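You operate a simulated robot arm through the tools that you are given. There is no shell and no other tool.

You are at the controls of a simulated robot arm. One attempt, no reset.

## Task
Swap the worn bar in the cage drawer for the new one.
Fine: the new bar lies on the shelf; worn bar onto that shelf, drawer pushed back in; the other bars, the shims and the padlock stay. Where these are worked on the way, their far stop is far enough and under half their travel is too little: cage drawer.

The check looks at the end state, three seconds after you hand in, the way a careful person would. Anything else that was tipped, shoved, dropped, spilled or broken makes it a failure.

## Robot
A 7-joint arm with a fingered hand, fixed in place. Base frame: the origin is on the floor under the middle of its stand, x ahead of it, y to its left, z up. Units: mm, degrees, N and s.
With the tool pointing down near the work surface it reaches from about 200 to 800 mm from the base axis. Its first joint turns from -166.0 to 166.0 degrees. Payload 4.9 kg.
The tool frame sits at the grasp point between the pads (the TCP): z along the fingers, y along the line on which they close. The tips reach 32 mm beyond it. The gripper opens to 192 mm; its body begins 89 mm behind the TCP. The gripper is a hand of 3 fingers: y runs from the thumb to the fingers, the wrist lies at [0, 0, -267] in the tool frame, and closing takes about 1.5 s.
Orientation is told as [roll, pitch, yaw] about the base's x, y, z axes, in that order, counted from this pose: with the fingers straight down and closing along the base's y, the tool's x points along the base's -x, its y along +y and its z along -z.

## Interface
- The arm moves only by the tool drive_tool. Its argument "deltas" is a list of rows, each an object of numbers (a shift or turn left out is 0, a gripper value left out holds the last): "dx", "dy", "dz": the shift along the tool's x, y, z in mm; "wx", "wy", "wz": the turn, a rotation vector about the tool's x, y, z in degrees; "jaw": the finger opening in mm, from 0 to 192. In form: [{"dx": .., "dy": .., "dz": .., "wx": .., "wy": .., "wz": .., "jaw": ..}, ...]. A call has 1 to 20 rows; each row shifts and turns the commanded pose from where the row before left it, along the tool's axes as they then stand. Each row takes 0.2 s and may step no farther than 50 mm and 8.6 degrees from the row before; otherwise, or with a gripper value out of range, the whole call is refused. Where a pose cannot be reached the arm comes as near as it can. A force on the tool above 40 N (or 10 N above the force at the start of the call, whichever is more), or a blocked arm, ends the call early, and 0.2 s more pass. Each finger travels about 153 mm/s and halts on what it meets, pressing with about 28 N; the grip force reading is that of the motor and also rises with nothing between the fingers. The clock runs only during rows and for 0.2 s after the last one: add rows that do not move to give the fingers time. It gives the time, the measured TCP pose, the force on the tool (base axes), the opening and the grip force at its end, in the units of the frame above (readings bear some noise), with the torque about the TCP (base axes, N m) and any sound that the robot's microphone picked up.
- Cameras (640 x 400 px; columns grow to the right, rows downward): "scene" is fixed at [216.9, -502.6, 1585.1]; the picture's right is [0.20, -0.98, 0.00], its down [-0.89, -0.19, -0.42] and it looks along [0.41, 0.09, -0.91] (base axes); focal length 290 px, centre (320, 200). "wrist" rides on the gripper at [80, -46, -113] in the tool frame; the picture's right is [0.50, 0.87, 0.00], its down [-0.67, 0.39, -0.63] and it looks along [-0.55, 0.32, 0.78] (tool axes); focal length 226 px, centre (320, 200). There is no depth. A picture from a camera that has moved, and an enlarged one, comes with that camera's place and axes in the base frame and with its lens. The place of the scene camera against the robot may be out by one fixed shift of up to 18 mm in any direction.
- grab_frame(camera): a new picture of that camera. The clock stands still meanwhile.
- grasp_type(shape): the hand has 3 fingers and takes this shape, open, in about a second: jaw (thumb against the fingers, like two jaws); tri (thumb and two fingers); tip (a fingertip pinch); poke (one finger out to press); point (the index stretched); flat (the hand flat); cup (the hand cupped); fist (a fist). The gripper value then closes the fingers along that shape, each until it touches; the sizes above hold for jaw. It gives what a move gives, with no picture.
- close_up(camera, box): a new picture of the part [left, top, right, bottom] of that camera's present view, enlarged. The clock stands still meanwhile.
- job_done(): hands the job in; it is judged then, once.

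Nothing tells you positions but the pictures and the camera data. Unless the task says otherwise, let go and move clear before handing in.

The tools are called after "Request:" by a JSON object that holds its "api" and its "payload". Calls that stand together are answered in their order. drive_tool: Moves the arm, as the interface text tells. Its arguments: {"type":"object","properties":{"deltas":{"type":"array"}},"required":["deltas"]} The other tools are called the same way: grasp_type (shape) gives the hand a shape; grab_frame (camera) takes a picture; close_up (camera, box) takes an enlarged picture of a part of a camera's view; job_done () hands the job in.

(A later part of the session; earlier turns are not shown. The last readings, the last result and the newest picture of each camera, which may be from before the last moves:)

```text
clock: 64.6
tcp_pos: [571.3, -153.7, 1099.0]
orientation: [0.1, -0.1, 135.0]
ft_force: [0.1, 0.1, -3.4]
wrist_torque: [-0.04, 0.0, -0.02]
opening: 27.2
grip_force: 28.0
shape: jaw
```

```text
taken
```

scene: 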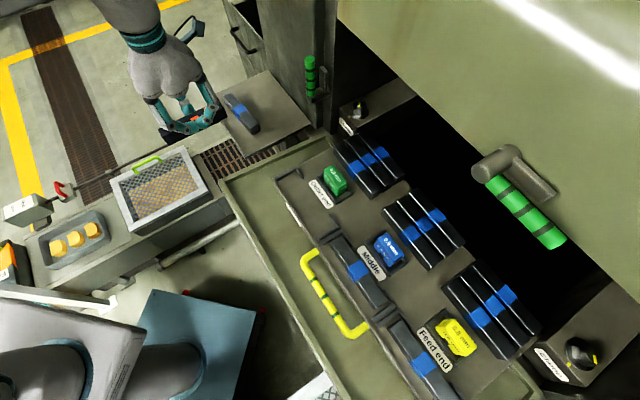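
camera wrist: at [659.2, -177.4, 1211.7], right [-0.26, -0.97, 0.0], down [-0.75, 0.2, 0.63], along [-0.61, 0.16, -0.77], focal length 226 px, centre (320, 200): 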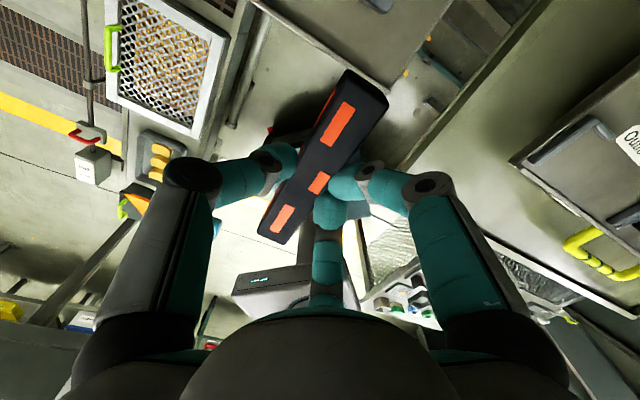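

The hand now sits with the camera towards the cabinet wall, which is too tight. Better: go back to yaw -45 and gently slide the new bar a centimetre or so along the shelf with the finger backs, making room for the worn bar fully on the shelf.

Request:
{"api": "drive_tool", "payload": {"deltas": [{"wz": -8.57}, {"wz": -8.57}, {"wz": -8.57}, {"wz": -8.57}, {"wz": -8.57}, {"wz": -8.57}, {"wz": -8.57}, {"wz": -8.57}, {"wz": -8.57}, {"wz": -8.57}, {"wz": -8.57}, {"wz": -8.57}, {"wz": -8.57}, {"wz": -8.57}, {"wz": -8.57}, {"wz": -8.57}, {"wz": -8.57}, {"wz": -8.57}, {"wz": -8.57}, {"wz": -8.57}]}}

Request:
{"api": "drive_tool", "payload": {"deltas": [{"wz": -8.6}, {"dx": -27.5, "dy": -11}, {"dx": -27.5, "dy": -11}, {"dx": -27.5, "dy": -11}, {"dx": -27.5, "dy": -11}, {"dx": -27.5, "dy": -11}, {}]}}

Request:
{"api": "grab_frame", "payload": {"camera": "wrist"}}

Request:
{"api": "grab_frame", "payload": {"camera": "scene"}}

```text
clock: 68.8
tcp_pos: [571.4, -154.0, 1097.8]
orientation: [-0.1, 0.1, -53.3]
ft_force: [0.1, 0.1, -3.3]
wrist_torque: [0.01, -0.01, -0.01]
opening: 27.2
grip_force: 27.8
shape: jaw
```

```text
clock: 70.4
tcp_pos: [628.4, -289.6, 1097.7]
orientation: [-0.1, 0.1, -44.8]
ft_force: [0.0, -0.3, -4.5]
wrist_torque: [0.04, 0.0, 0.03]
opening: 27.0
grip_force: 28.6
shape: jaw
```

```text
taken
camera wrist: at [539.1, -264.5, 1211.8], right [0.26, 0.97, 0.0], down [0.75, -0.2, 0.63], along [0.61, -0.16, -0.78], focal length 226 px, centre (320, 200)
```

wrist: 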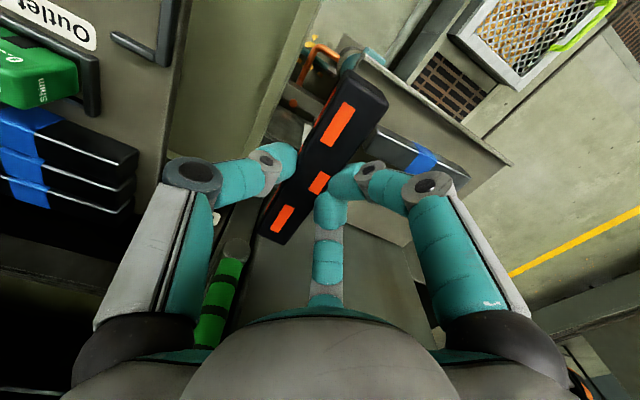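

```text
taken
```

scene: 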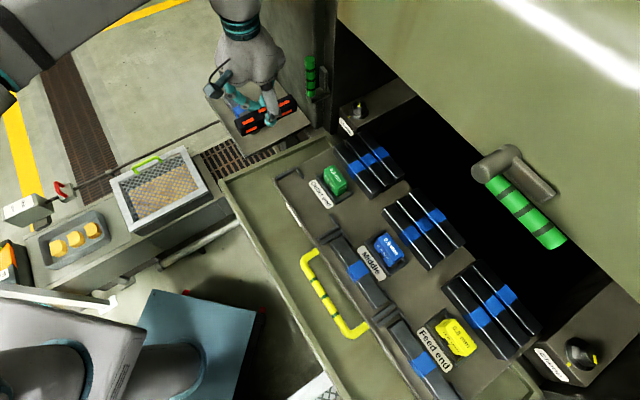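

In position (t=240, n=649). Descending to just above shelf level.

Request:
{"api": "drive_tool", "payload": {"deltas": [{"dz": 18}, {"dz": 18}, {"dz": 18}, {"dz": 18}, {"dz": 14}, {"dz": 8}, {}]}}

Request:
{"api": "grab_frame", "payload": {"camera": "wrist"}}

Request:
{"api": "close_up", "payload": {"camera": "scene", "box": [200, 60, 330, 150]}}

```text
clock: 72.0
tcp_pos: [629.0, -288.3, 1004.5]
orientation: [-0.1, 0.0, -44.8]
ft_force: [0.6, 0.0, -4.4]
wrist_torque: [0.03, -0.02, -0.02]
opening: 27.0
grip_force: 28.0
shape: jaw
```

```text
taken
camera wrist: at [539.8, -265.4, 1119.0], right [0.26, 0.97, 0.0], down [0.75, -0.2, 0.63], along [0.61, -0.16, -0.78], focal length 226 px, centre (320, 200)
```

wrist: 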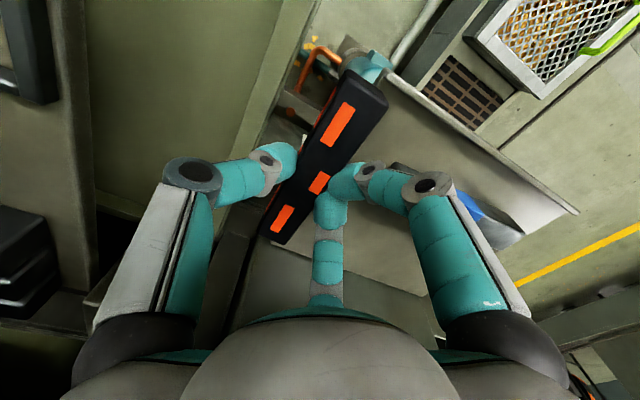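

```text
4.44 times, centred on (265, 105) of scene
camera zoom: at [216.9, -502.6, 1585.1], right [0.2, -0.98, 0.0], down [-0.89, -0.19, -0.42], along [0.41, 0.09, -0.91], focal length 1290 px, centre (564, 622)
```

zoom: 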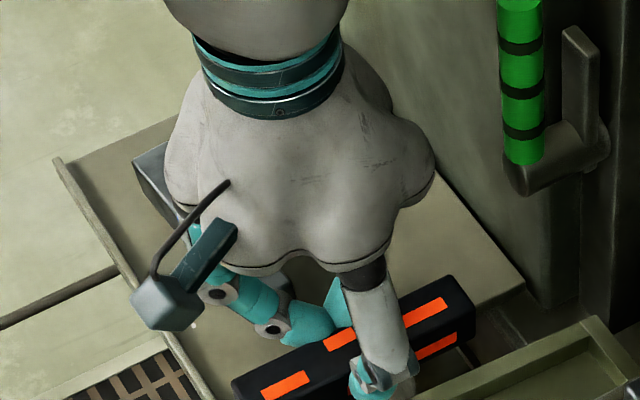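

Now easing sideways (+t) about 26 mm; the finger backs will nudge the new bar's end gently.

Request:
{"api": "drive_tool", "payload": {"deltas": [{"dy": 4}, {"dy": 4}, {"dy": 4}, {}]}}

Request:
{"api": "drive_tool", "payload": {"deltas": [{"dy": 3}, {"dy": 3}, {"dy": 3}, {}]}}

Request:
{"api": "grab_frame", "payload": {"camera": "wrist"}}

Request:
{"api": "close_up", "payload": {"camera": "scene", "box": [200, 60, 330, 150]}}

```text
clock: 73.0
tcp_pos: [636.9, -280.5, 1004.2]
orientation: [-0.1, 0.1, -44.8]
ft_force: [0.2, 0.2, -3.2]
wrist_torque: [0.02, -0.02, 0.01]
opening: 27.3
grip_force: 27.9
shape: jaw
```

```text
clock: 74.0
tcp_pos: [644.0, -275.0, 1002.5]
orientation: [-0.1, 0.1, -44.9]
ft_force: [0.0, -2.0, -4.2]
wrist_torque: [0.05, 0.0, -0.01]
opening: 27.0
grip_force: 28.1
shape: jaw
```

```text
taken
camera wrist: at [554.2, -251.0, 1117.3], right [0.26, 0.97, 0.0], down [0.75, -0.2, 0.63], along [0.61, -0.16, -0.78], focal length 226 px, centre (320, 200)
```

wrist: 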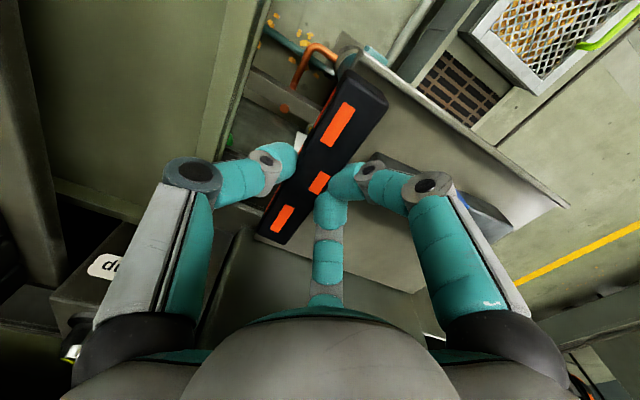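

```text
4.44 times, centred on (265, 105) of scene
camera zoom: at [216.9, -502.6, 1585.1], right [0.2, -0.98, 0.0], down [-0.89, -0.19, -0.42], along [0.41, 0.09, -0.91], focal length 1290 px, centre (564, 622)
```

zoom: 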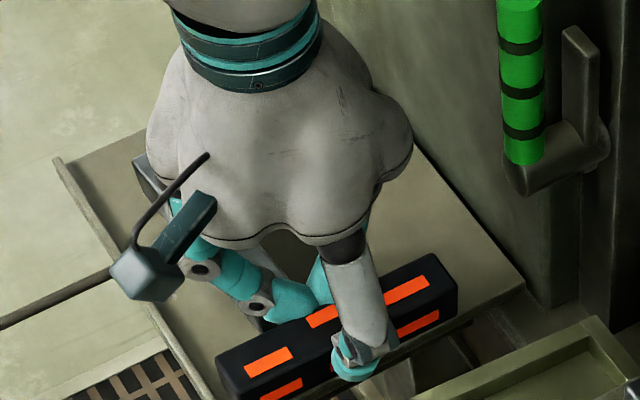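

Request:
{"api": "drive_tool", "payload": {"deltas": [{"dy": 2.5}, {"dy": 2.5}, {}]}}

Request:
{"api": "drive_tool", "payload": {"deltas": [{"dz": 2}, {"dz": 2}, {"dz": 2}, {}]}}

Request:
{"api": "drive_tool", "payload": {"deltas": [{"dz": 1.5}, {"dz": 1.5}, {}]}}

```text
clock: 74.8
tcp_pos: [647.5, -270.8, 1002.6]
orientation: [-0.1, 0.1, -44.9]
ft_force: [1.2, -0.1, -4.0]
wrist_torque: [0.04, -0.03, 0.01]
opening: 27.1
grip_force: 28.1
shape: jaw
```

```text
clock: 75.8
tcp_pos: [648.0, -271.4, 998.9]
orientation: [-0.2, 0.0, -44.9]
ft_force: [-0.2, 1.5, -2.8]
wrist_torque: [-0.01, -0.03, 0.0]
opening: 27.2
grip_force: 28.1
shape: jaw
```

```text
clock: 76.6
tcp_pos: [647.3, -270.3, 994.3]
orientation: [0.1, 0.1, -44.8]
ft_force: [-0.3, 1.9, 8.9]
wrist_torque: [-0.06, 0.11, -0.01]
opening: 27.2
grip_force: 28.3
shape: jaw
```

Contact with the shelf at TCP z≈995 (force +9 N). I'll ease up a touch and open the fingers.

Request:
{"api": "drive_tool", "payload": {"deltas": [{"dz": -1}, {"jaw": 40}, {}, {"jaw": 50}, {}, {}]}}

Request:
{"api": "grab_frame", "payload": {"camera": "wrist"}}

Request:
{"api": "close_up", "payload": {"camera": "scene", "box": [200, 60, 330, 150]}}

```text
clock: 78.0
tcp_pos: [647.6, -270.2, 994.8]
orientation: [-0.1, 0.1, -44.9]
ft_force: [-0.4, 0.0, -0.7]
wrist_torque: [-0.01, -0.01, 0.02]
opening: 49.3
grip_force: 0.1
shape: jaw
```

```text
taken
camera wrist: at [558.5, -247.1, 1110.2], right [0.26, 0.97, 0.0], down [0.75, -0.2, 0.63], along [0.61, -0.16, -0.78], focal length 226 px, centre (320, 200)
```

wrist: 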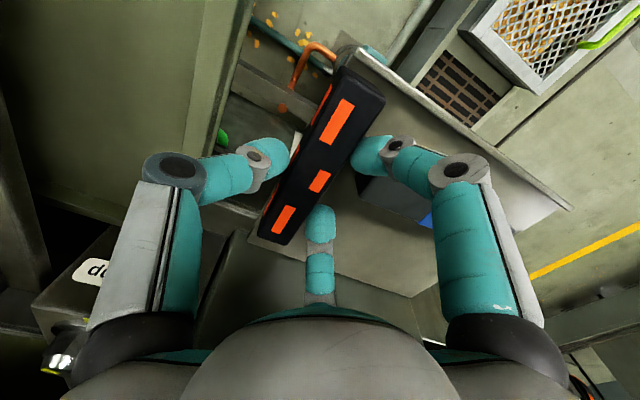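

```text
4.44 times, centred on (265, 105) of scene
camera zoom: at [216.9, -502.6, 1585.1], right [0.2, -0.98, 0.0], down [-0.89, -0.19, -0.42], along [0.41, 0.09, -0.91], focal length 1290 px, centre (564, 622)
```

zoom: 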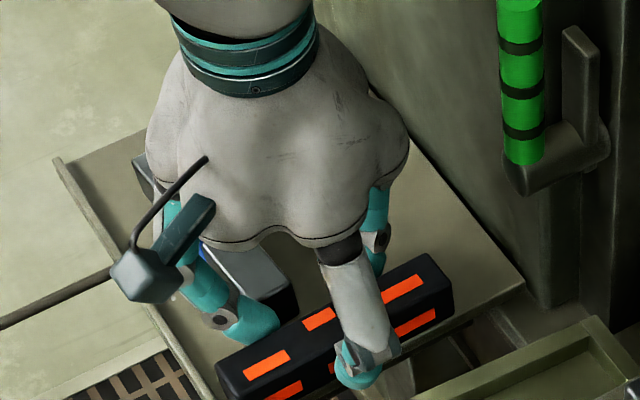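

The worn bar rests on the shelf, fingers free. Rising straight up.

Request:
{"api": "drive_tool", "payload": {"deltas": [{"dz": -6}, {"dz": -10}, {"dz": -20}, {"dz": -30}, {"dz": -30}, {"dz": -30}, {"dz": -20}]}}

Request:
{"api": "grab_frame", "payload": {"camera": "wrist"}}

Request:
{"api": "close_up", "payload": {"camera": "scene", "box": [200, 60, 330, 150]}}

```text
clock: 79.6
tcp_pos: [648.4, -272.4, 1140.9]
orientation: [-0.1, 0.3, -44.8]
ft_force: [0.5, 0.1, -1.0]
wrist_torque: [-0.01, 0.0, 0.01]
opening: 49.8
grip_force: 0.0
shape: jaw
```

```text
taken
camera wrist: at [560.3, -249.9, 1256.0], right [0.26, 0.97, 0.0], down [0.75, -0.2, 0.63], along [0.61, -0.16, -0.78], focal length 226 px, centre (320, 200)
```

wrist: 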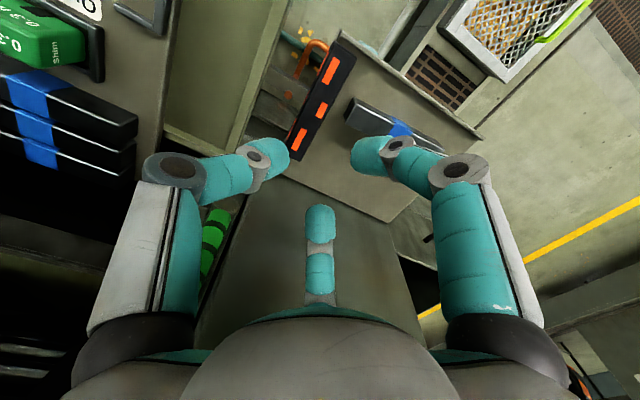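

```text
4.44 times, centred on (265, 105) of scene
camera zoom: at [216.9, -502.6, 1585.1], right [0.2, -0.98, 0.0], down [-0.89, -0.19, -0.42], along [0.41, 0.09, -0.91], focal length 1290 px, centre (564, 622)
```

zoom: 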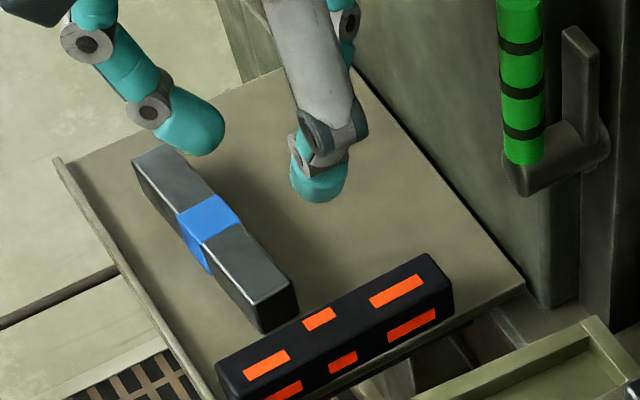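

The worn bar lies stably on the shelf with the new bar beside it. Next I back off, turn the hand to line up with the new bar (about yaw -130°), and look again.

Request:
{"api": "drive_tool", "payload": {"deltas": [{"dx": 40, "jaw": 100}, {"dx": 40}, {"wz": 8.55}, {"wz": 8.55}, {"wz": 8.55}, {"wz": 8.55}, {"wz": 8.55}, {"wz": 8.55}, {"wz": 8.55}, {"wz": 8.55}, {"wz": 8.55}, {"wz": 8.55}, {"dx": 35}, {"dx": 35}, {}]}}

Request:
{"api": "grab_frame", "payload": {"camera": "wrist"}}

Request:
{"api": "close_up", "payload": {"camera": "wrist", "box": [280, 20, 480, 200]}}

```text
clock: 82.8
tcp_pos: [638.2, -165.6, 1142.7]
orientation: [0.0, 0.0, -130.3]
ft_force: [0.9, 0.9, 0.4]
wrist_torque: [-0.02, -0.01, 0.0]
opening: 99.6
grip_force: 0.2
shape: jaw
```

```text
taken
camera wrist: at [654.9, -75.0, 1256.6], right [0.98, -0.18, 0.0], down [-0.14, -0.76, 0.63], along [-0.12, -0.62, -0.78], focal length 226 px, centre (320, 200)
```

wrist: 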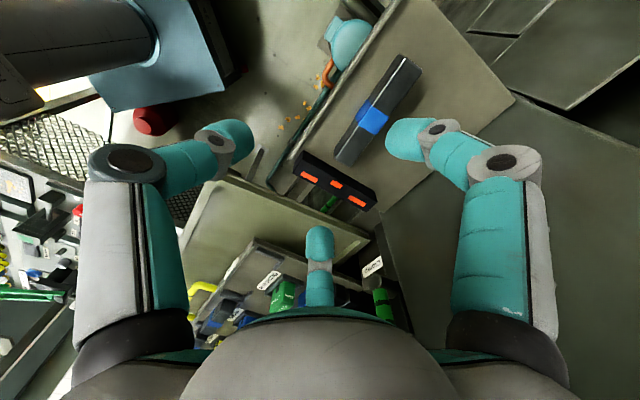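

```text
2.22 times, centred on (380, 110) of wrist
camera zoom: at [654.9, -75.0, 1256.6], right [0.98, -0.18, 0.0], down [-0.14, -0.76, 0.63], along [-0.12, -0.62, -0.78], focal length 502 px, centre (187, 400)
```

zoom: 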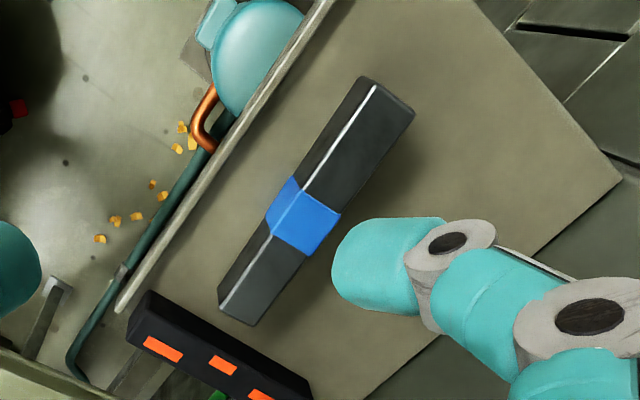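

Clear view: the new bar is about 29 mm along and 58 mm out from the tool, lined up within 1°. I'll move over it and descend partway with the jaw at 100.

Request:
{"api": "drive_tool", "payload": {"deltas": [{"dx": 14, "dy": 30.3}, {"dx": 14, "dy": 30.3}, {"dz": 20}, {"dz": 20}, {"dz": 20}, {"dz": 20}, {"dz": 20}, {}]}}

Request:
{"api": "grab_frame", "payload": {"camera": "wrist"}}

Request:
{"api": "close_up", "payload": {"camera": "scene", "box": [190, 40, 330, 150]}}

```text
clock: 84.6
tcp_pos: [701.9, -178.3, 1042.1]
orientation: [-0.1, 0.0, -130.3]
ft_force: [0.1, 1.0, 0.0]
wrist_torque: [0.02, -0.01, -0.02]
opening: 99.7
grip_force: 0.0
shape: jaw
```

```text
taken
camera wrist: at [718.3, -88.0, 1156.2], right [0.98, -0.18, 0.0], down [-0.14, -0.76, 0.63], along [-0.12, -0.62, -0.78], focal length 226 px, centre (320, 200)
```

wrist: 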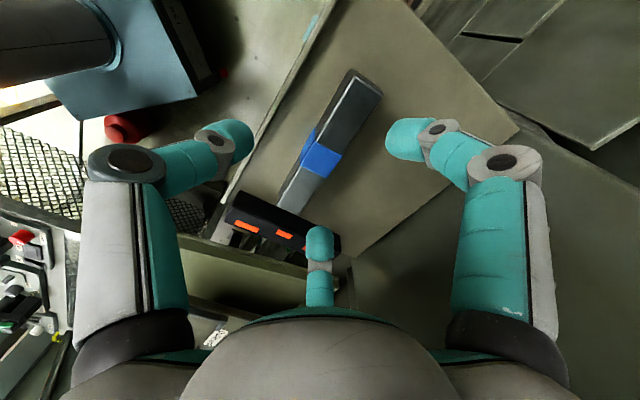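

```text
3.64 times, centred on (260, 95) of scene
camera zoom: at [216.9, -502.6, 1585.1], right [0.2, -0.98, 0.0], down [-0.89, -0.19, -0.42], along [0.41, 0.09, -0.91], focal length 1056 px, centre (538, 582)
```

zoom: 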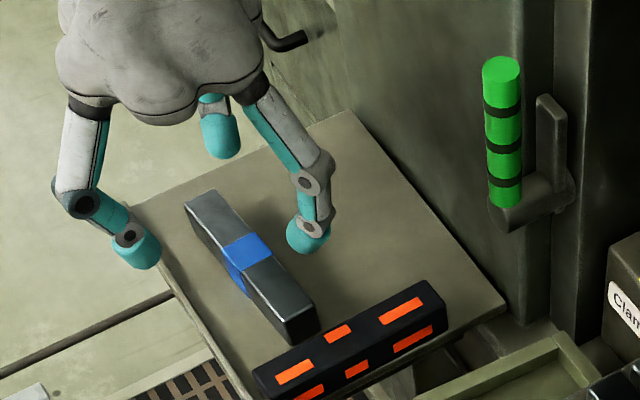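

Request:
{"api": "close_up", "payload": {"camera": "wrist", "box": [240, 50, 420, 230]}}

```text
2.22 times, centred on (330, 140) of wrist
camera zoom: at [718.3, -88.0, 1156.2], right [0.98, -0.18, 0.0], down [-0.14, -0.76, 0.63], along [-0.12, -0.62, -0.78], focal length 502 px, centre (298, 333)
```

zoom: 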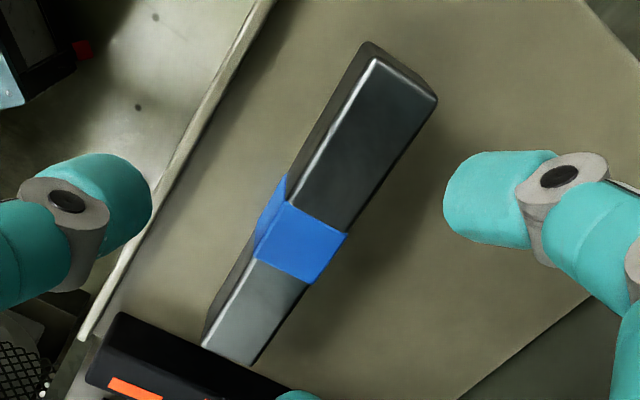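

The bar is centred within 2 mm; I'll shift 4 mm outwards for a balanced grip and descend to grasp height.

Request:
{"api": "drive_tool", "payload": {"deltas": [{"dx": -1, "dy": 4}, {"dz": 14}, {"dz": 14}, {"dz": 9}, {"dz": 5}, {}]}}

Request:
{"api": "close_up", "payload": {"camera": "wrist", "box": [200, 50, 440, 290]}}

Request:
{"api": "close_up", "payload": {"camera": "scene", "box": [190, 40, 330, 150]}}

```text
clock: 86.0
tcp_pos: [703.2, -180.6, 999.4]
orientation: [-0.1, -0.1, -130.4]
ft_force: [-0.9, -0.2, 0.5]
wrist_torque: [0.04, -0.02, 0.01]
opening: 99.7
grip_force: 0.0
shape: jaw
```

```text
1.67 times, centred on (320, 170) of wrist
camera zoom: at [719.4, -91.0, 1114.4], right [0.98, -0.18, 0.0], down [-0.14, -0.76, 0.63], along [-0.12, -0.62, -0.78], focal length 377 px, centre (320, 250)
```

zoom: 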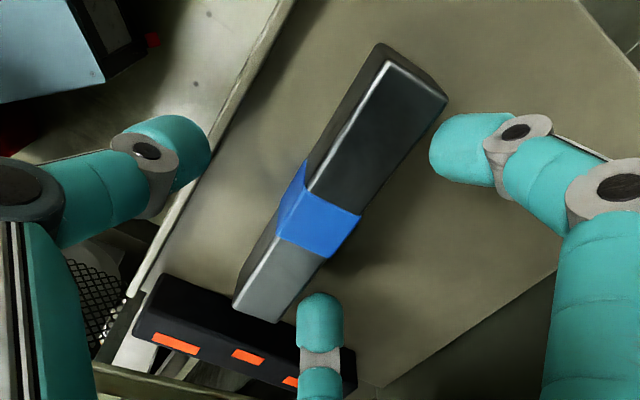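

```text
3.64 times, centred on (260, 95) of scene
camera zoom: at [216.9, -502.6, 1585.1], right [0.2, -0.98, 0.0], down [-0.89, -0.19, -0.42], along [0.41, 0.09, -0.91], focal length 1056 px, centre (538, 582)
```

zoom: 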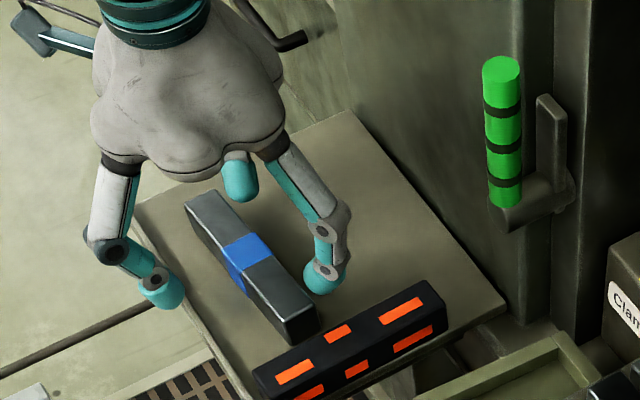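

The thumb must cross the shelf's raised front lip while closing, so I'll raise 5 mm first, then close in steps watching forces.

Request:
{"api": "drive_tool", "payload": {"deltas": [{"dz": -5}, {}, {"jaw": 80}, {}, {"jaw": 62}, {}]}}

Request:
{"api": "close_up", "payload": {"camera": "wrist", "box": [200, 50, 440, 290]}}

Request:
{"api": "close_up", "payload": {"camera": "scene", "box": [190, 40, 330, 150]}}

```text
clock: 87.4
tcp_pos: [702.0, -182.9, 1005.0]
orientation: [-0.2, 0.0, -130.3]
ft_force: [0.6, -0.9, 0.5]
wrist_torque: [-0.01, -0.02, 0.01]
opening: 62.8
grip_force: 0.1
shape: jaw
```

```text
1.67 times, centred on (320, 170) of wrist
camera zoom: at [719.5, -91.7, 1118.9], right [0.98, -0.18, 0.0], down [-0.14, -0.76, 0.63], along [-0.12, -0.62, -0.78], focal length 377 px, centre (320, 250)
```

zoom: 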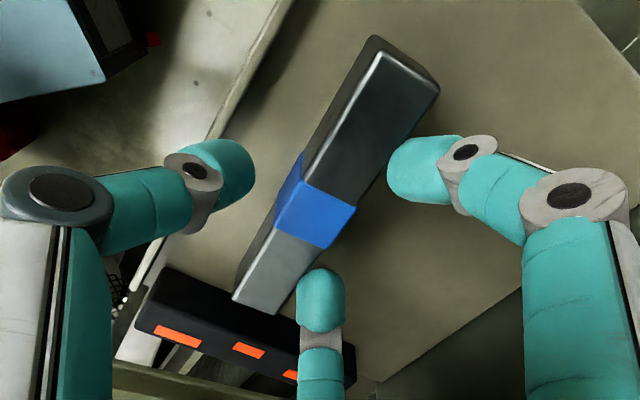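

```text
3.64 times, centred on (260, 95) of scene
camera zoom: at [216.9, -502.6, 1585.1], right [0.2, -0.98, 0.0], down [-0.89, -0.19, -0.42], along [0.41, 0.09, -0.91], focal length 1056 px, centre (538, 582)
```

zoom: 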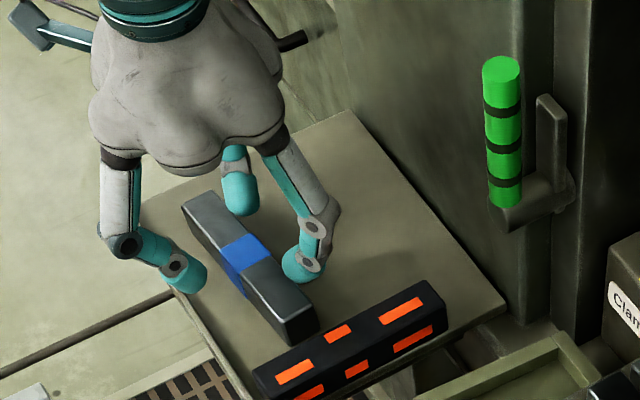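

No contact forces; thumb is past the lip. Closing onto the bar.

Request:
{"api": "drive_tool", "payload": {"deltas": [{"jaw": 46}, {}, {"jaw": 30}, {}, {"jaw": 0}, {}, {}, {}]}}

Request:
{"api": "close_up", "payload": {"camera": "wrist", "box": [200, 50, 440, 290]}}

Request:
{"api": "close_up", "payload": {"camera": "scene", "box": [190, 40, 330, 150]}}

```text
clock: 89.2
tcp_pos: [703.9, -182.1, 1004.9]
orientation: [-0.2, 0.0, -130.4]
ft_force: [-2.0, 0.8, 6.7]
wrist_torque: [0.09, 0.12, 0.0]
opening: 27.9
grip_force: 28.3
shape: jaw
```

```text
1.67 times, centred on (320, 170) of wrist
camera zoom: at [719.4, -91.5, 1119.3], right [0.98, -0.18, 0.0], down [-0.14, -0.76, 0.63], along [-0.11, -0.62, -0.78], focal length 377 px, centre (320, 250)
```

zoom: 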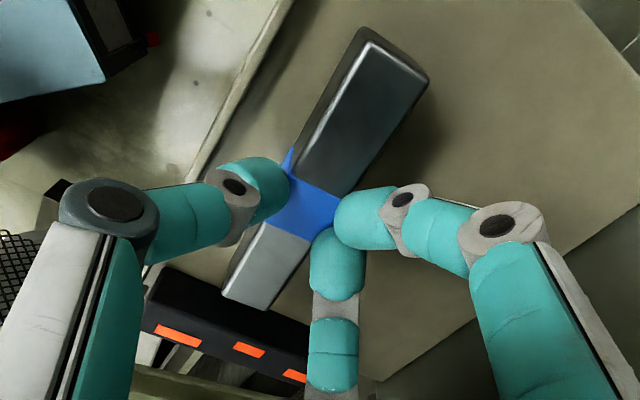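

```text
3.64 times, centred on (260, 95) of scene
camera zoom: at [216.9, -502.6, 1585.1], right [0.2, -0.98, 0.0], down [-0.89, -0.19, -0.42], along [0.41, 0.09, -0.91], focal length 1056 px, centre (538, 582)
```

zoom: 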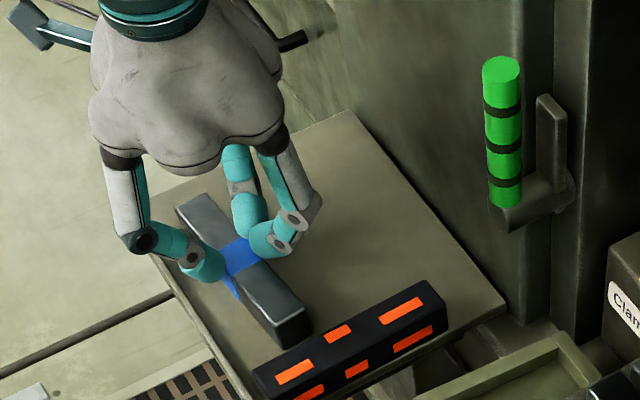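

Gripped at 27.9 mm on the blue band. Lifting gently.

Request:
{"api": "drive_tool", "payload": {"deltas": [{"dz": -4}, {"dz": -6}, {"dz": -10}, {"dz": -15}, {"dz": -25}]}}

Request:
{"api": "close_up", "payload": {"camera": "wrist", "box": [200, 50, 440, 290]}}

Request:
{"api": "grab_frame", "payload": {"camera": "scene"}}

```text
clock: 90.4
tcp_pos: [705.4, -183.5, 1065.0]
orientation: [0.0, -0.1, -130.3]
ft_force: [-0.6, -0.1, -0.7]
wrist_torque: [-0.01, -0.01, 0.01]
opening: 23.5
grip_force: 28.2
shape: jaw
```

```text
1.67 times, centred on (320, 170) of wrist
camera zoom: at [720.4, -93.2, 1179.2], right [0.98, -0.18, 0.0], down [-0.14, -0.76, 0.63], along [-0.12, -0.62, -0.78], focal length 377 px, centre (320, 250)
```

zoom: 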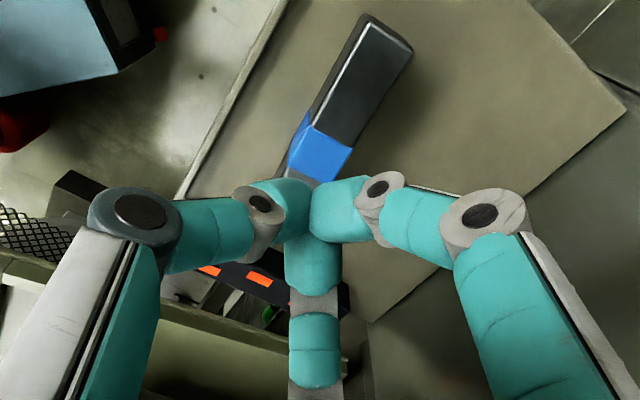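

```text
taken
```

scene: 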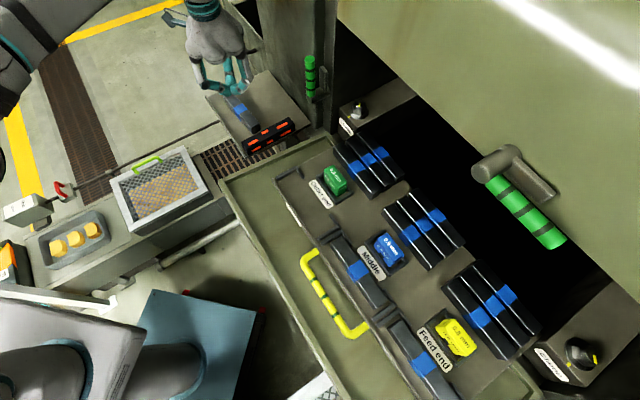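

The grip was too high and slipped off; the bar stayed on the shelf, undisturbed. Its top must be nearer z≈980. I'll open, look again, and regrasp about 12 mm lower.

Request:
{"api": "drive_tool", "payload": {"deltas": [{"jaw": 100}, {}, {}, {}]}}

Request:
{"api": "close_up", "payload": {"camera": "wrist", "box": [240, 30, 420, 230]}}

Request:
{"api": "close_up", "payload": {"camera": "scene", "box": [190, 40, 330, 150]}}

```text
clock: 91.4
tcp_pos: [703.0, -183.3, 1067.0]
orientation: [-0.2, 0.0, -130.4]
ft_force: [0.2, -0.1, 0.6]
wrist_torque: [-0.03, 0.0, -0.02]
opening: 99.3
grip_force: 0.1
shape: jaw
```

```text
2.00 times, centred on (330, 130) of wrist
camera zoom: at [720.3, -93.2, 1179.4], right [0.98, -0.18, 0.0], down [-0.14, -0.76, 0.63], along [-0.12, -0.62, -0.78], focal length 452 px, centre (300, 340)
```

zoom: 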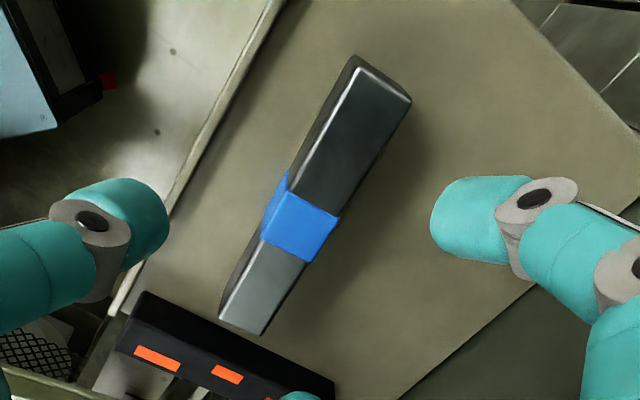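

```text
3.64 times, centred on (260, 95) of scene
camera zoom: at [216.9, -502.6, 1585.1], right [0.2, -0.98, 0.0], down [-0.89, -0.19, -0.42], along [0.41, 0.09, -0.91], focal length 1056 px, centre (538, 582)
```

zoom: 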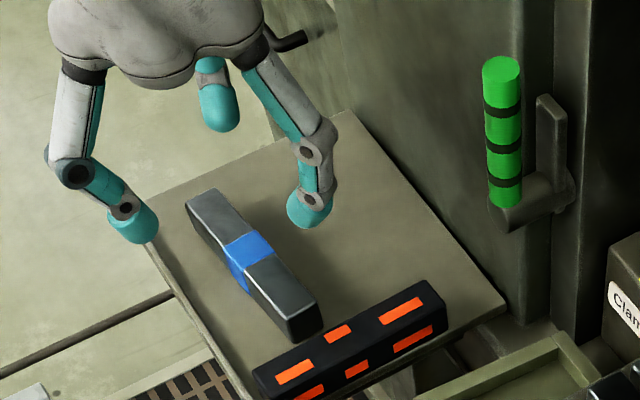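

Bar is centred at the tool within 0.5 mm. I'll narrow to 50, shift 7 mm outward so thumb and fingers clear both sides, and descend.

Request:
{"api": "drive_tool", "payload": {"deltas": [{"dy": 6.9, "jaw": 50}, {}, {}, {"dz": 20}, {"dz": 12}, {}]}}

Request:
{"api": "grab_frame", "payload": {"camera": "wrist"}}

Request:
{"api": "close_up", "payload": {"camera": "wrist", "box": [240, 50, 420, 250]}}

```text
clock: 92.8
tcp_pos: [709.9, -187.5, 1031.8]
orientation: [-0.1, -0.1, -130.4]
ft_force: [-0.1, -0.2, -0.4]
wrist_torque: [-0.03, 0.01, 0.03]
opening: 50.2
grip_force: 0.0
shape: jaw
```

```text
taken
camera wrist: at [725.6, -96.7, 1147.3], right [0.98, -0.18, 0.0], down [-0.14, -0.76, 0.63], along [-0.12, -0.62, -0.78], focal length 226 px, centre (320, 200)
```

wrist: 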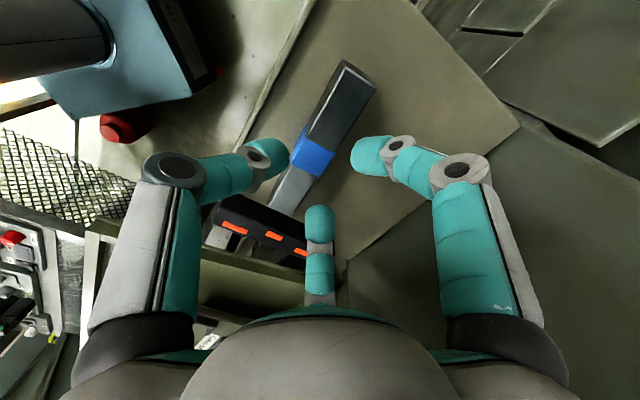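

```text
2.00 times, centred on (330, 150) of wrist
camera zoom: at [725.6, -96.7, 1147.3], right [0.98, -0.18, 0.0], down [-0.14, -0.76, 0.63], along [-0.12, -0.62, -0.78], focal length 452 px, centre (300, 300)
```

zoom: 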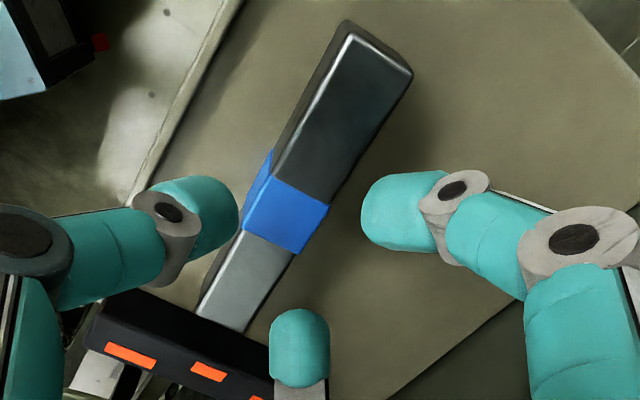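

The slight bar rotation leaves one finger tight. I'll turn 1.3°, shift 3.5 mm more and open to 60 before going down.

Request:
{"api": "drive_tool", "payload": {"deltas": [{"jaw": 60, "wz": -1.3, "dy": 3.5}, {}, {}]}}

Request:
{"api": "close_up", "payload": {"camera": "wrist", "box": [240, 50, 420, 250]}}

```text
clock: 93.6
tcp_pos: [709.8, -189.3, 1033.1]
orientation: [-0.1, 0.0, -129.0]
ft_force: [0.9, 0.2, -0.4]
wrist_torque: [-0.01, -0.03, -0.02]
opening: 59.4
grip_force: 0.1
shape: jaw
```

```text
2.00 times, centred on (330, 150) of wrist
camera zoom: at [725.3, -98.8, 1147.3], right [0.99, -0.16, 0.0], down [-0.12, -0.77, 0.63], along [-0.1, -0.62, -0.78], focal length 452 px, centre (300, 300)
```

zoom: 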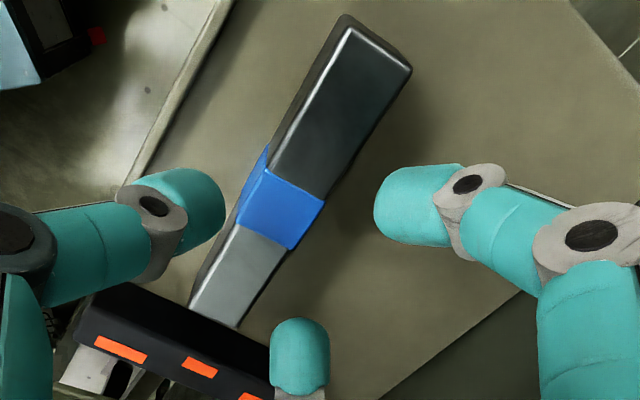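

Clearances look good on both sides now. Descending to grasp height (~z 993).

Request:
{"api": "drive_tool", "payload": {"deltas": [{"dz": 14}, {"dz": 12}, {"dz": 8}, {"dz": 4}, {}]}}

Request:
{"api": "close_up", "payload": {"camera": "wrist", "box": [220, 50, 420, 270]}}

Request:
{"api": "close_up", "payload": {"camera": "scene", "box": [190, 40, 330, 150]}}

```text
clock: 94.8
tcp_pos: [710.0, -188.6, 993.2]
orientation: [-0.1, 0.0, -129.1]
ft_force: [0.2, -0.8, -0.4]
wrist_torque: [0.02, 0.02, -0.01]
opening: 59.4
grip_force: 0.1
shape: jaw
```

```text
1.82 times, centred on (320, 160) of wrist
camera zoom: at [724.1, -97.6, 1107.3], right [0.99, -0.16, 0.0], down [-0.12, -0.77, 0.63], along [-0.1, -0.62, -0.78], focal length 411 px, centre (320, 273)
```

zoom: 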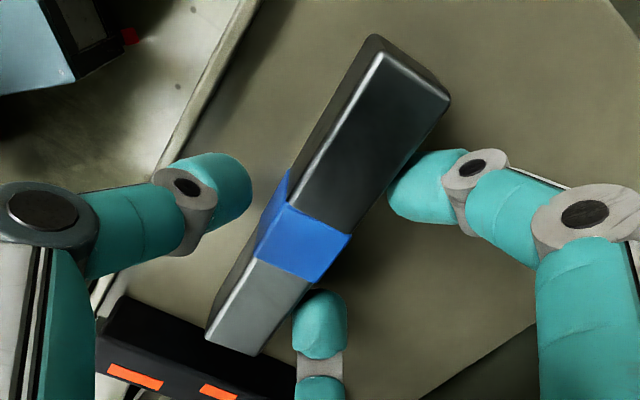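

```text
3.64 times, centred on (260, 95) of scene
camera zoom: at [216.9, -502.6, 1585.1], right [0.2, -0.98, 0.0], down [-0.89, -0.19, -0.42], along [0.41, 0.09, -0.91], focal length 1056 px, centre (538, 582)
```

zoom: 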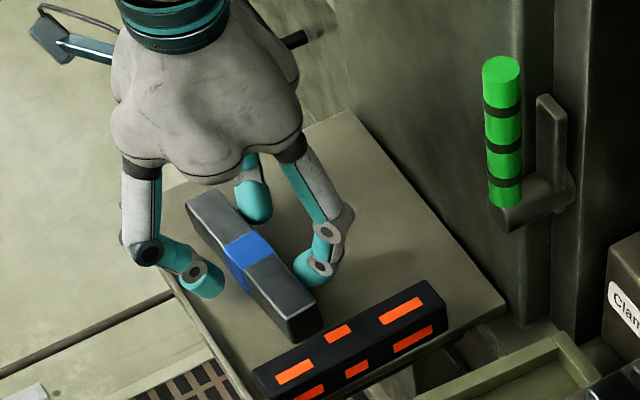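

Fingers are alongside the bar with no contact. A small 3 mm recentring and 2 mm lower, then close.

Request:
{"api": "drive_tool", "payload": {"deltas": [{"dy": -3, "dz": 2}, {}, {"jaw": 46}, {}, {"jaw": 30}, {}, {"jaw": 0}, {}, {}, {}]}}

Request:
{"api": "close_up", "payload": {"camera": "wrist", "box": [220, 50, 420, 270]}}

```text
clock: 97.0
tcp_pos: [708.6, -188.6, 990.9]
orientation: [-0.2, 0.0, -129.2]
ft_force: [-2.1, 1.2, -0.1]
wrist_torque: [0.05, 0.06, -0.04]
opening: 29.3
grip_force: 28.2
shape: jaw
```

```text
1.82 times, centred on (320, 160) of wrist
camera zoom: at [721.9, -96.8, 1105.8], right [0.99, -0.16, 0.0], down [-0.12, -0.77, 0.63], along [-0.1, -0.62, -0.78], focal length 411 px, centre (320, 273)
```

zoom: 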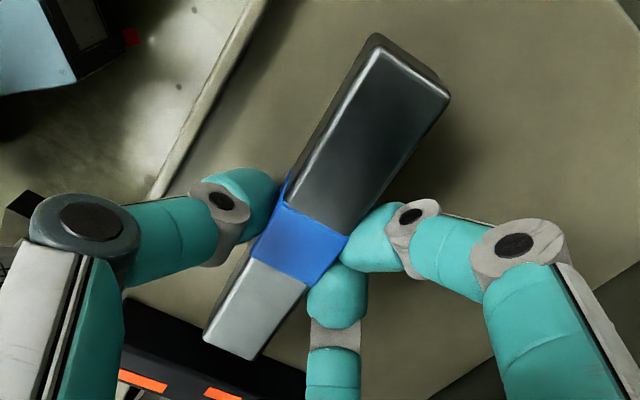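

Now gripped at 29 mm with solid side contact and no vertical push. Lifting gently.

Request:
{"api": "drive_tool", "payload": {"deltas": [{"dz": -3}, {"dz": -5}, {"dz": -8}, {"dz": -12}, {"dz": -20}]}}

Request:
{"api": "grab_frame", "payload": {"camera": "wrist"}}

Request:
{"api": "close_up", "payload": {"camera": "scene", "box": [190, 40, 330, 150]}}

```text
clock: 98.2
tcp_pos: [708.8, -187.2, 1037.5]
orientation: [-0.3, -0.1, -129.1]
ft_force: [-0.3, 0.0, -4.6]
wrist_torque: [-0.01, -0.05, -0.01]
opening: 29.3
grip_force: 28.0
shape: jaw
```

```text
taken
camera wrist: at [722.7, -95.5, 1151.6], right [0.99, -0.16, 0.0], down [-0.12, -0.77, 0.63], along [-0.1, -0.62, -0.78], focal length 226 px, centre (320, 200)
```

wrist: 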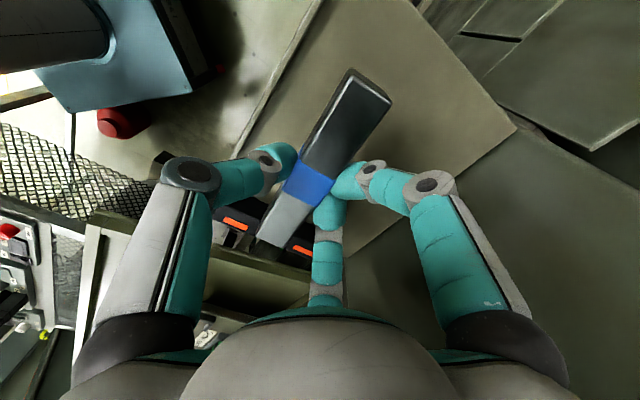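

```text
3.64 times, centred on (260, 95) of scene
camera zoom: at [216.9, -502.6, 1585.1], right [0.2, -0.98, 0.0], down [-0.89, -0.19, -0.42], along [0.41, 0.09, -0.91], focal length 1056 px, centre (538, 582)
```

zoom: 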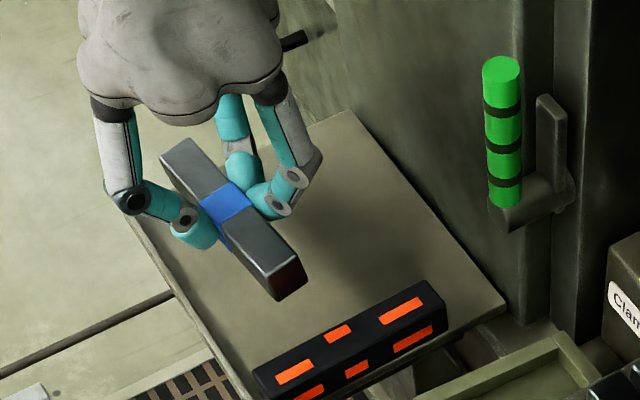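

The new bar is in hand. I'll measure how it sits in the grip, then carry it up and over to the drawer.

Request:
{"api": "close_up", "payload": {"camera": "wrist", "box": [230, 60, 410, 260]}}

Request:
{"api": "drive_tool", "payload": {"deltas": [{"dz": -25}, {"dz": -35}, {"dz": -35}, {"dz": -35}, {"wz": 5.9}, {}]}}

```text
2.00 times, centred on (320, 160) of wrist
camera zoom: at [722.7, -95.5, 1151.6], right [0.99, -0.16, 0.0], down [-0.12, -0.77, 0.63], along [-0.1, -0.62, -0.78], focal length 452 px, centre (320, 280)
```

zoom: 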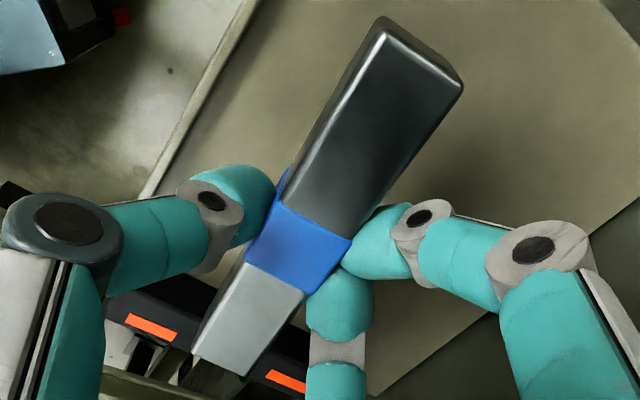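

```text
clock: 99.6
tcp_pos: [702.7, -189.2, 1165.6]
orientation: [-0.1, 0.0, -135.0]
ft_force: [-1.0, 0.2, -4.4]
wrist_torque: [-0.05, -0.03, 0.04]
opening: 29.0
grip_force: 28.0
shape: jaw
out of reach, approached as far as the arm can: row 4
```

The bar is level in the grip, centred at about (x 0.5, y -8.5). Now I check the empty seat in the drawer with the same scene crop as before.

Request:
{"api": "close_up", "payload": {"camera": "scene", "box": [260, 140, 380, 240]}}

Request:
{"api": "grab_frame", "payload": {"camera": "scene"}}

```text
4.00 times, centred on (320, 190) of scene
camera zoom: at [216.9, -502.6, 1585.1], right [0.2, -0.98, 0.0], down [-0.89, -0.19, -0.42], along [0.41, 0.09, -0.91], focal length 1161 px, centre (320, 240)
```

zoom: 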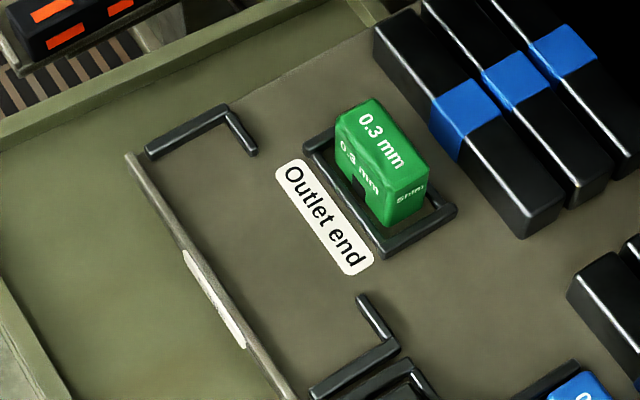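

```text
taken
```

scene: 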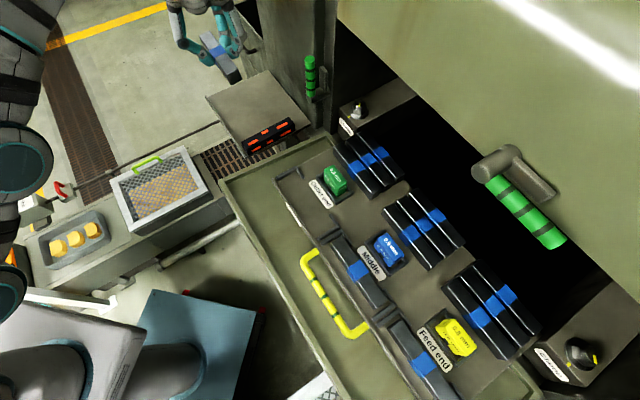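

The drawer and its empty seat haven't moved. To measure the seat precisely I'll swing back to a viewpoint where the empty seat shows clear of the held bar.

Request:
{"api": "drive_tool", "payload": {"deltas": [{"dy": -37.5}, {"dy": -37.5}, {"dy": -37.5}, {"dy": -37.5}, {"dx": -39, "dy": -2.5, "dz": -3.6}, {"dx": -39, "dy": -2.5, "dz": -3.6}, {"dx": -39, "dy": -2.5, "dz": -3.6}, {"dx": -39, "dy": -2.5, "dz": -3.6}, {"dx": -39, "dy": -2.5, "dz": -3.6}, {"dx": -39, "dy": -2.5, "dz": -3.6}, {"dx": -39, "dy": -2.5, "dz": -3.6}, {"dx": -39, "dy": -2.5, "dz": -3.6}, {"dx": -39, "dy": -2.5, "dz": -3.6}, {"dx": -39, "dy": -2.5, "dz": -3.6}, {"dx": -39, "dy": -2.5, "dz": -3.6}, {"dx": -39, "dy": -2.5, "dz": -3.6}, {}]}}

Request:
{"api": "grab_frame", "payload": {"camera": "wrist"}}

Request:
{"api": "close_up", "payload": {"camera": "wrist", "box": [410, 0, 610, 150]}}

```text
clock: 103.2
tcp_pos: [245.6, -390.7, 1207.6]
orientation: [-0.1, -0.1, -134.9]
ft_force: [0.4, 0.0, -3.0]
wrist_torque: [-0.05, -0.01, -0.01]
opening: 28.5
grip_force: 28.4
shape: jaw
```

```text
taken
camera wrist: at [267.9, -302.0, 1321.4], right [0.97, -0.26, 0.0], down [-0.2, -0.75, 0.63], along [-0.16, -0.61, -0.78], focal length 226 px, centre (320, 200)
```

wrist: 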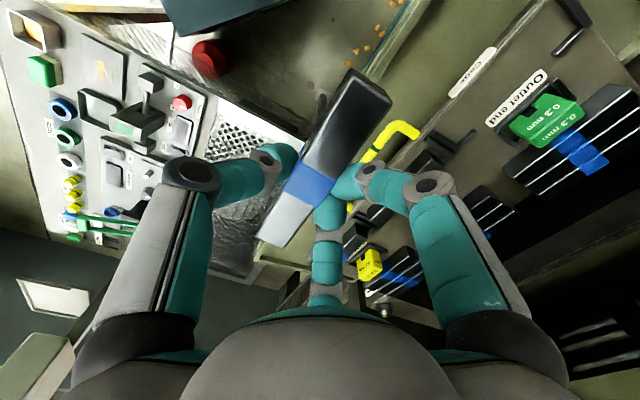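

```text
2.67 times, centred on (510, 75) of wrist
camera zoom: at [267.9, -302.0, 1321.4], right [0.97, -0.26, 0.0], down [-0.2, -0.75, 0.63], along [-0.16, -0.61, -0.78], focal length 603 px, centre (-187, 533)
```

zoom: 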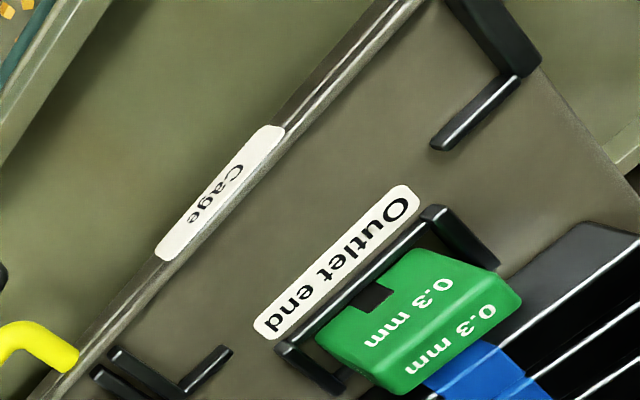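

The seat is bounded by two L-rails: t from about -47 to +100, back stops near n≈640. Target bar centre is t≈27, n≈622. I'll move above it.

Request:
{"api": "drive_tool", "payload": {"deltas": [{"dx": 26.1, "dy": 36.1, "dz": 14}, {"dx": 26.1, "dy": 36.1, "dz": 14}, {"dx": 26.1, "dy": 36.1, "dz": 14}, {"dx": 26.1, "dy": 36.1, "dz": 14}, {"dx": 26.1, "dy": 36.1, "dz": 14}, {}]}}

Request:
{"api": "grab_frame", "payload": {"camera": "wrist"}}

Request:
{"api": "close_up", "payload": {"camera": "scene", "box": [260, 140, 380, 240]}}

```text
clock: 104.6
tcp_pos: [467.4, -424.5, 1141.9]
orientation: [-0.2, -0.1, -135.0]
ft_force: [-0.2, -0.1, -4.7]
wrist_torque: [-0.02, -0.03, 0.0]
opening: 28.4
grip_force: 28.1
shape: jaw
```

```text
taken
camera wrist: at [490.9, -336.0, 1257.1], right [0.97, -0.26, 0.0], down [-0.2, -0.75, 0.63], along [-0.16, -0.61, -0.78], focal length 226 px, centre (320, 200)
```

wrist: 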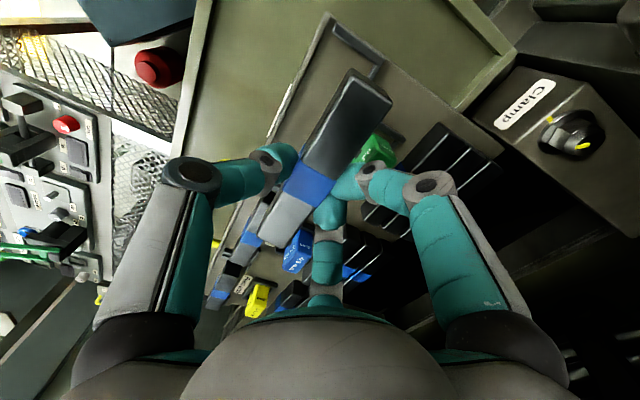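

```text
4.00 times, centred on (320, 190) of scene
camera zoom: at [216.9, -502.6, 1585.1], right [0.2, -0.98, 0.0], down [-0.89, -0.19, -0.42], along [0.41, 0.09, -0.91], focal length 1161 px, centre (320, 240)
```

zoom: 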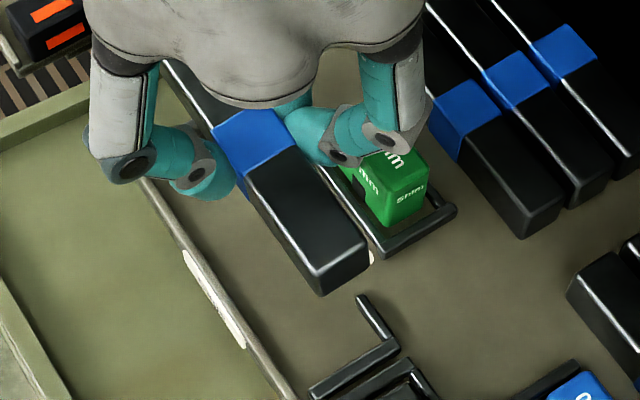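

Over the seat. A 2 mm correction, then down to just above the rails for a check.

Request:
{"api": "drive_tool", "payload": {"deltas": [{"dx": -2, "dz": 18}, {"dz": 18}, {"dz": 18}, {}]}}

Request:
{"api": "grab_frame", "payload": {"camera": "wrist"}}

Request:
{"api": "close_up", "payload": {"camera": "wrist", "box": [220, 0, 420, 260]}}

Request:
{"api": "close_up", "payload": {"camera": "scene", "box": [260, 140, 380, 240]}}

```text
clock: 105.6
tcp_pos: [463.7, -425.7, 1087.3]
orientation: [-0.1, -0.1, -135.1]
ft_force: [-0.2, -0.3, -2.9]
wrist_torque: [-0.03, -0.01, -0.01]
opening: 28.3
grip_force: 28.5
shape: jaw
```

```text
taken
camera wrist: at [486.8, -337.3, 1201.4], right [0.97, -0.26, 0.0], down [-0.2, -0.75, 0.63], along [-0.16, -0.61, -0.78], focal length 226 px, centre (320, 200)
```

wrist: 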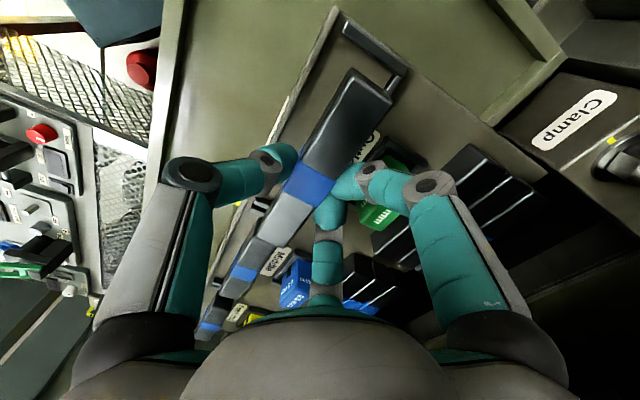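

```text
1.54 times, centred on (320, 130) of wrist
camera zoom: at [486.8, -337.3, 1201.4], right [0.97, -0.26, 0.0], down [-0.2, -0.75, 0.63], along [-0.16, -0.61, -0.78], focal length 348 px, centre (320, 308)
```

zoom: 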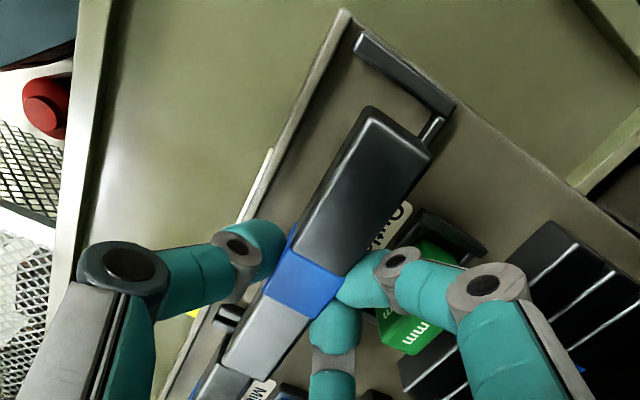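

```text
4.00 times, centred on (320, 190) of scene
camera zoom: at [216.9, -502.6, 1585.1], right [0.2, -0.98, 0.0], down [-0.89, -0.19, -0.42], along [0.41, 0.09, -0.91], focal length 1161 px, centre (320, 240)
```

zoom: 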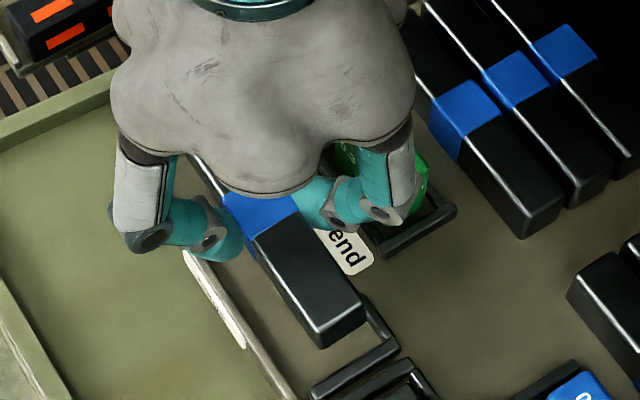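

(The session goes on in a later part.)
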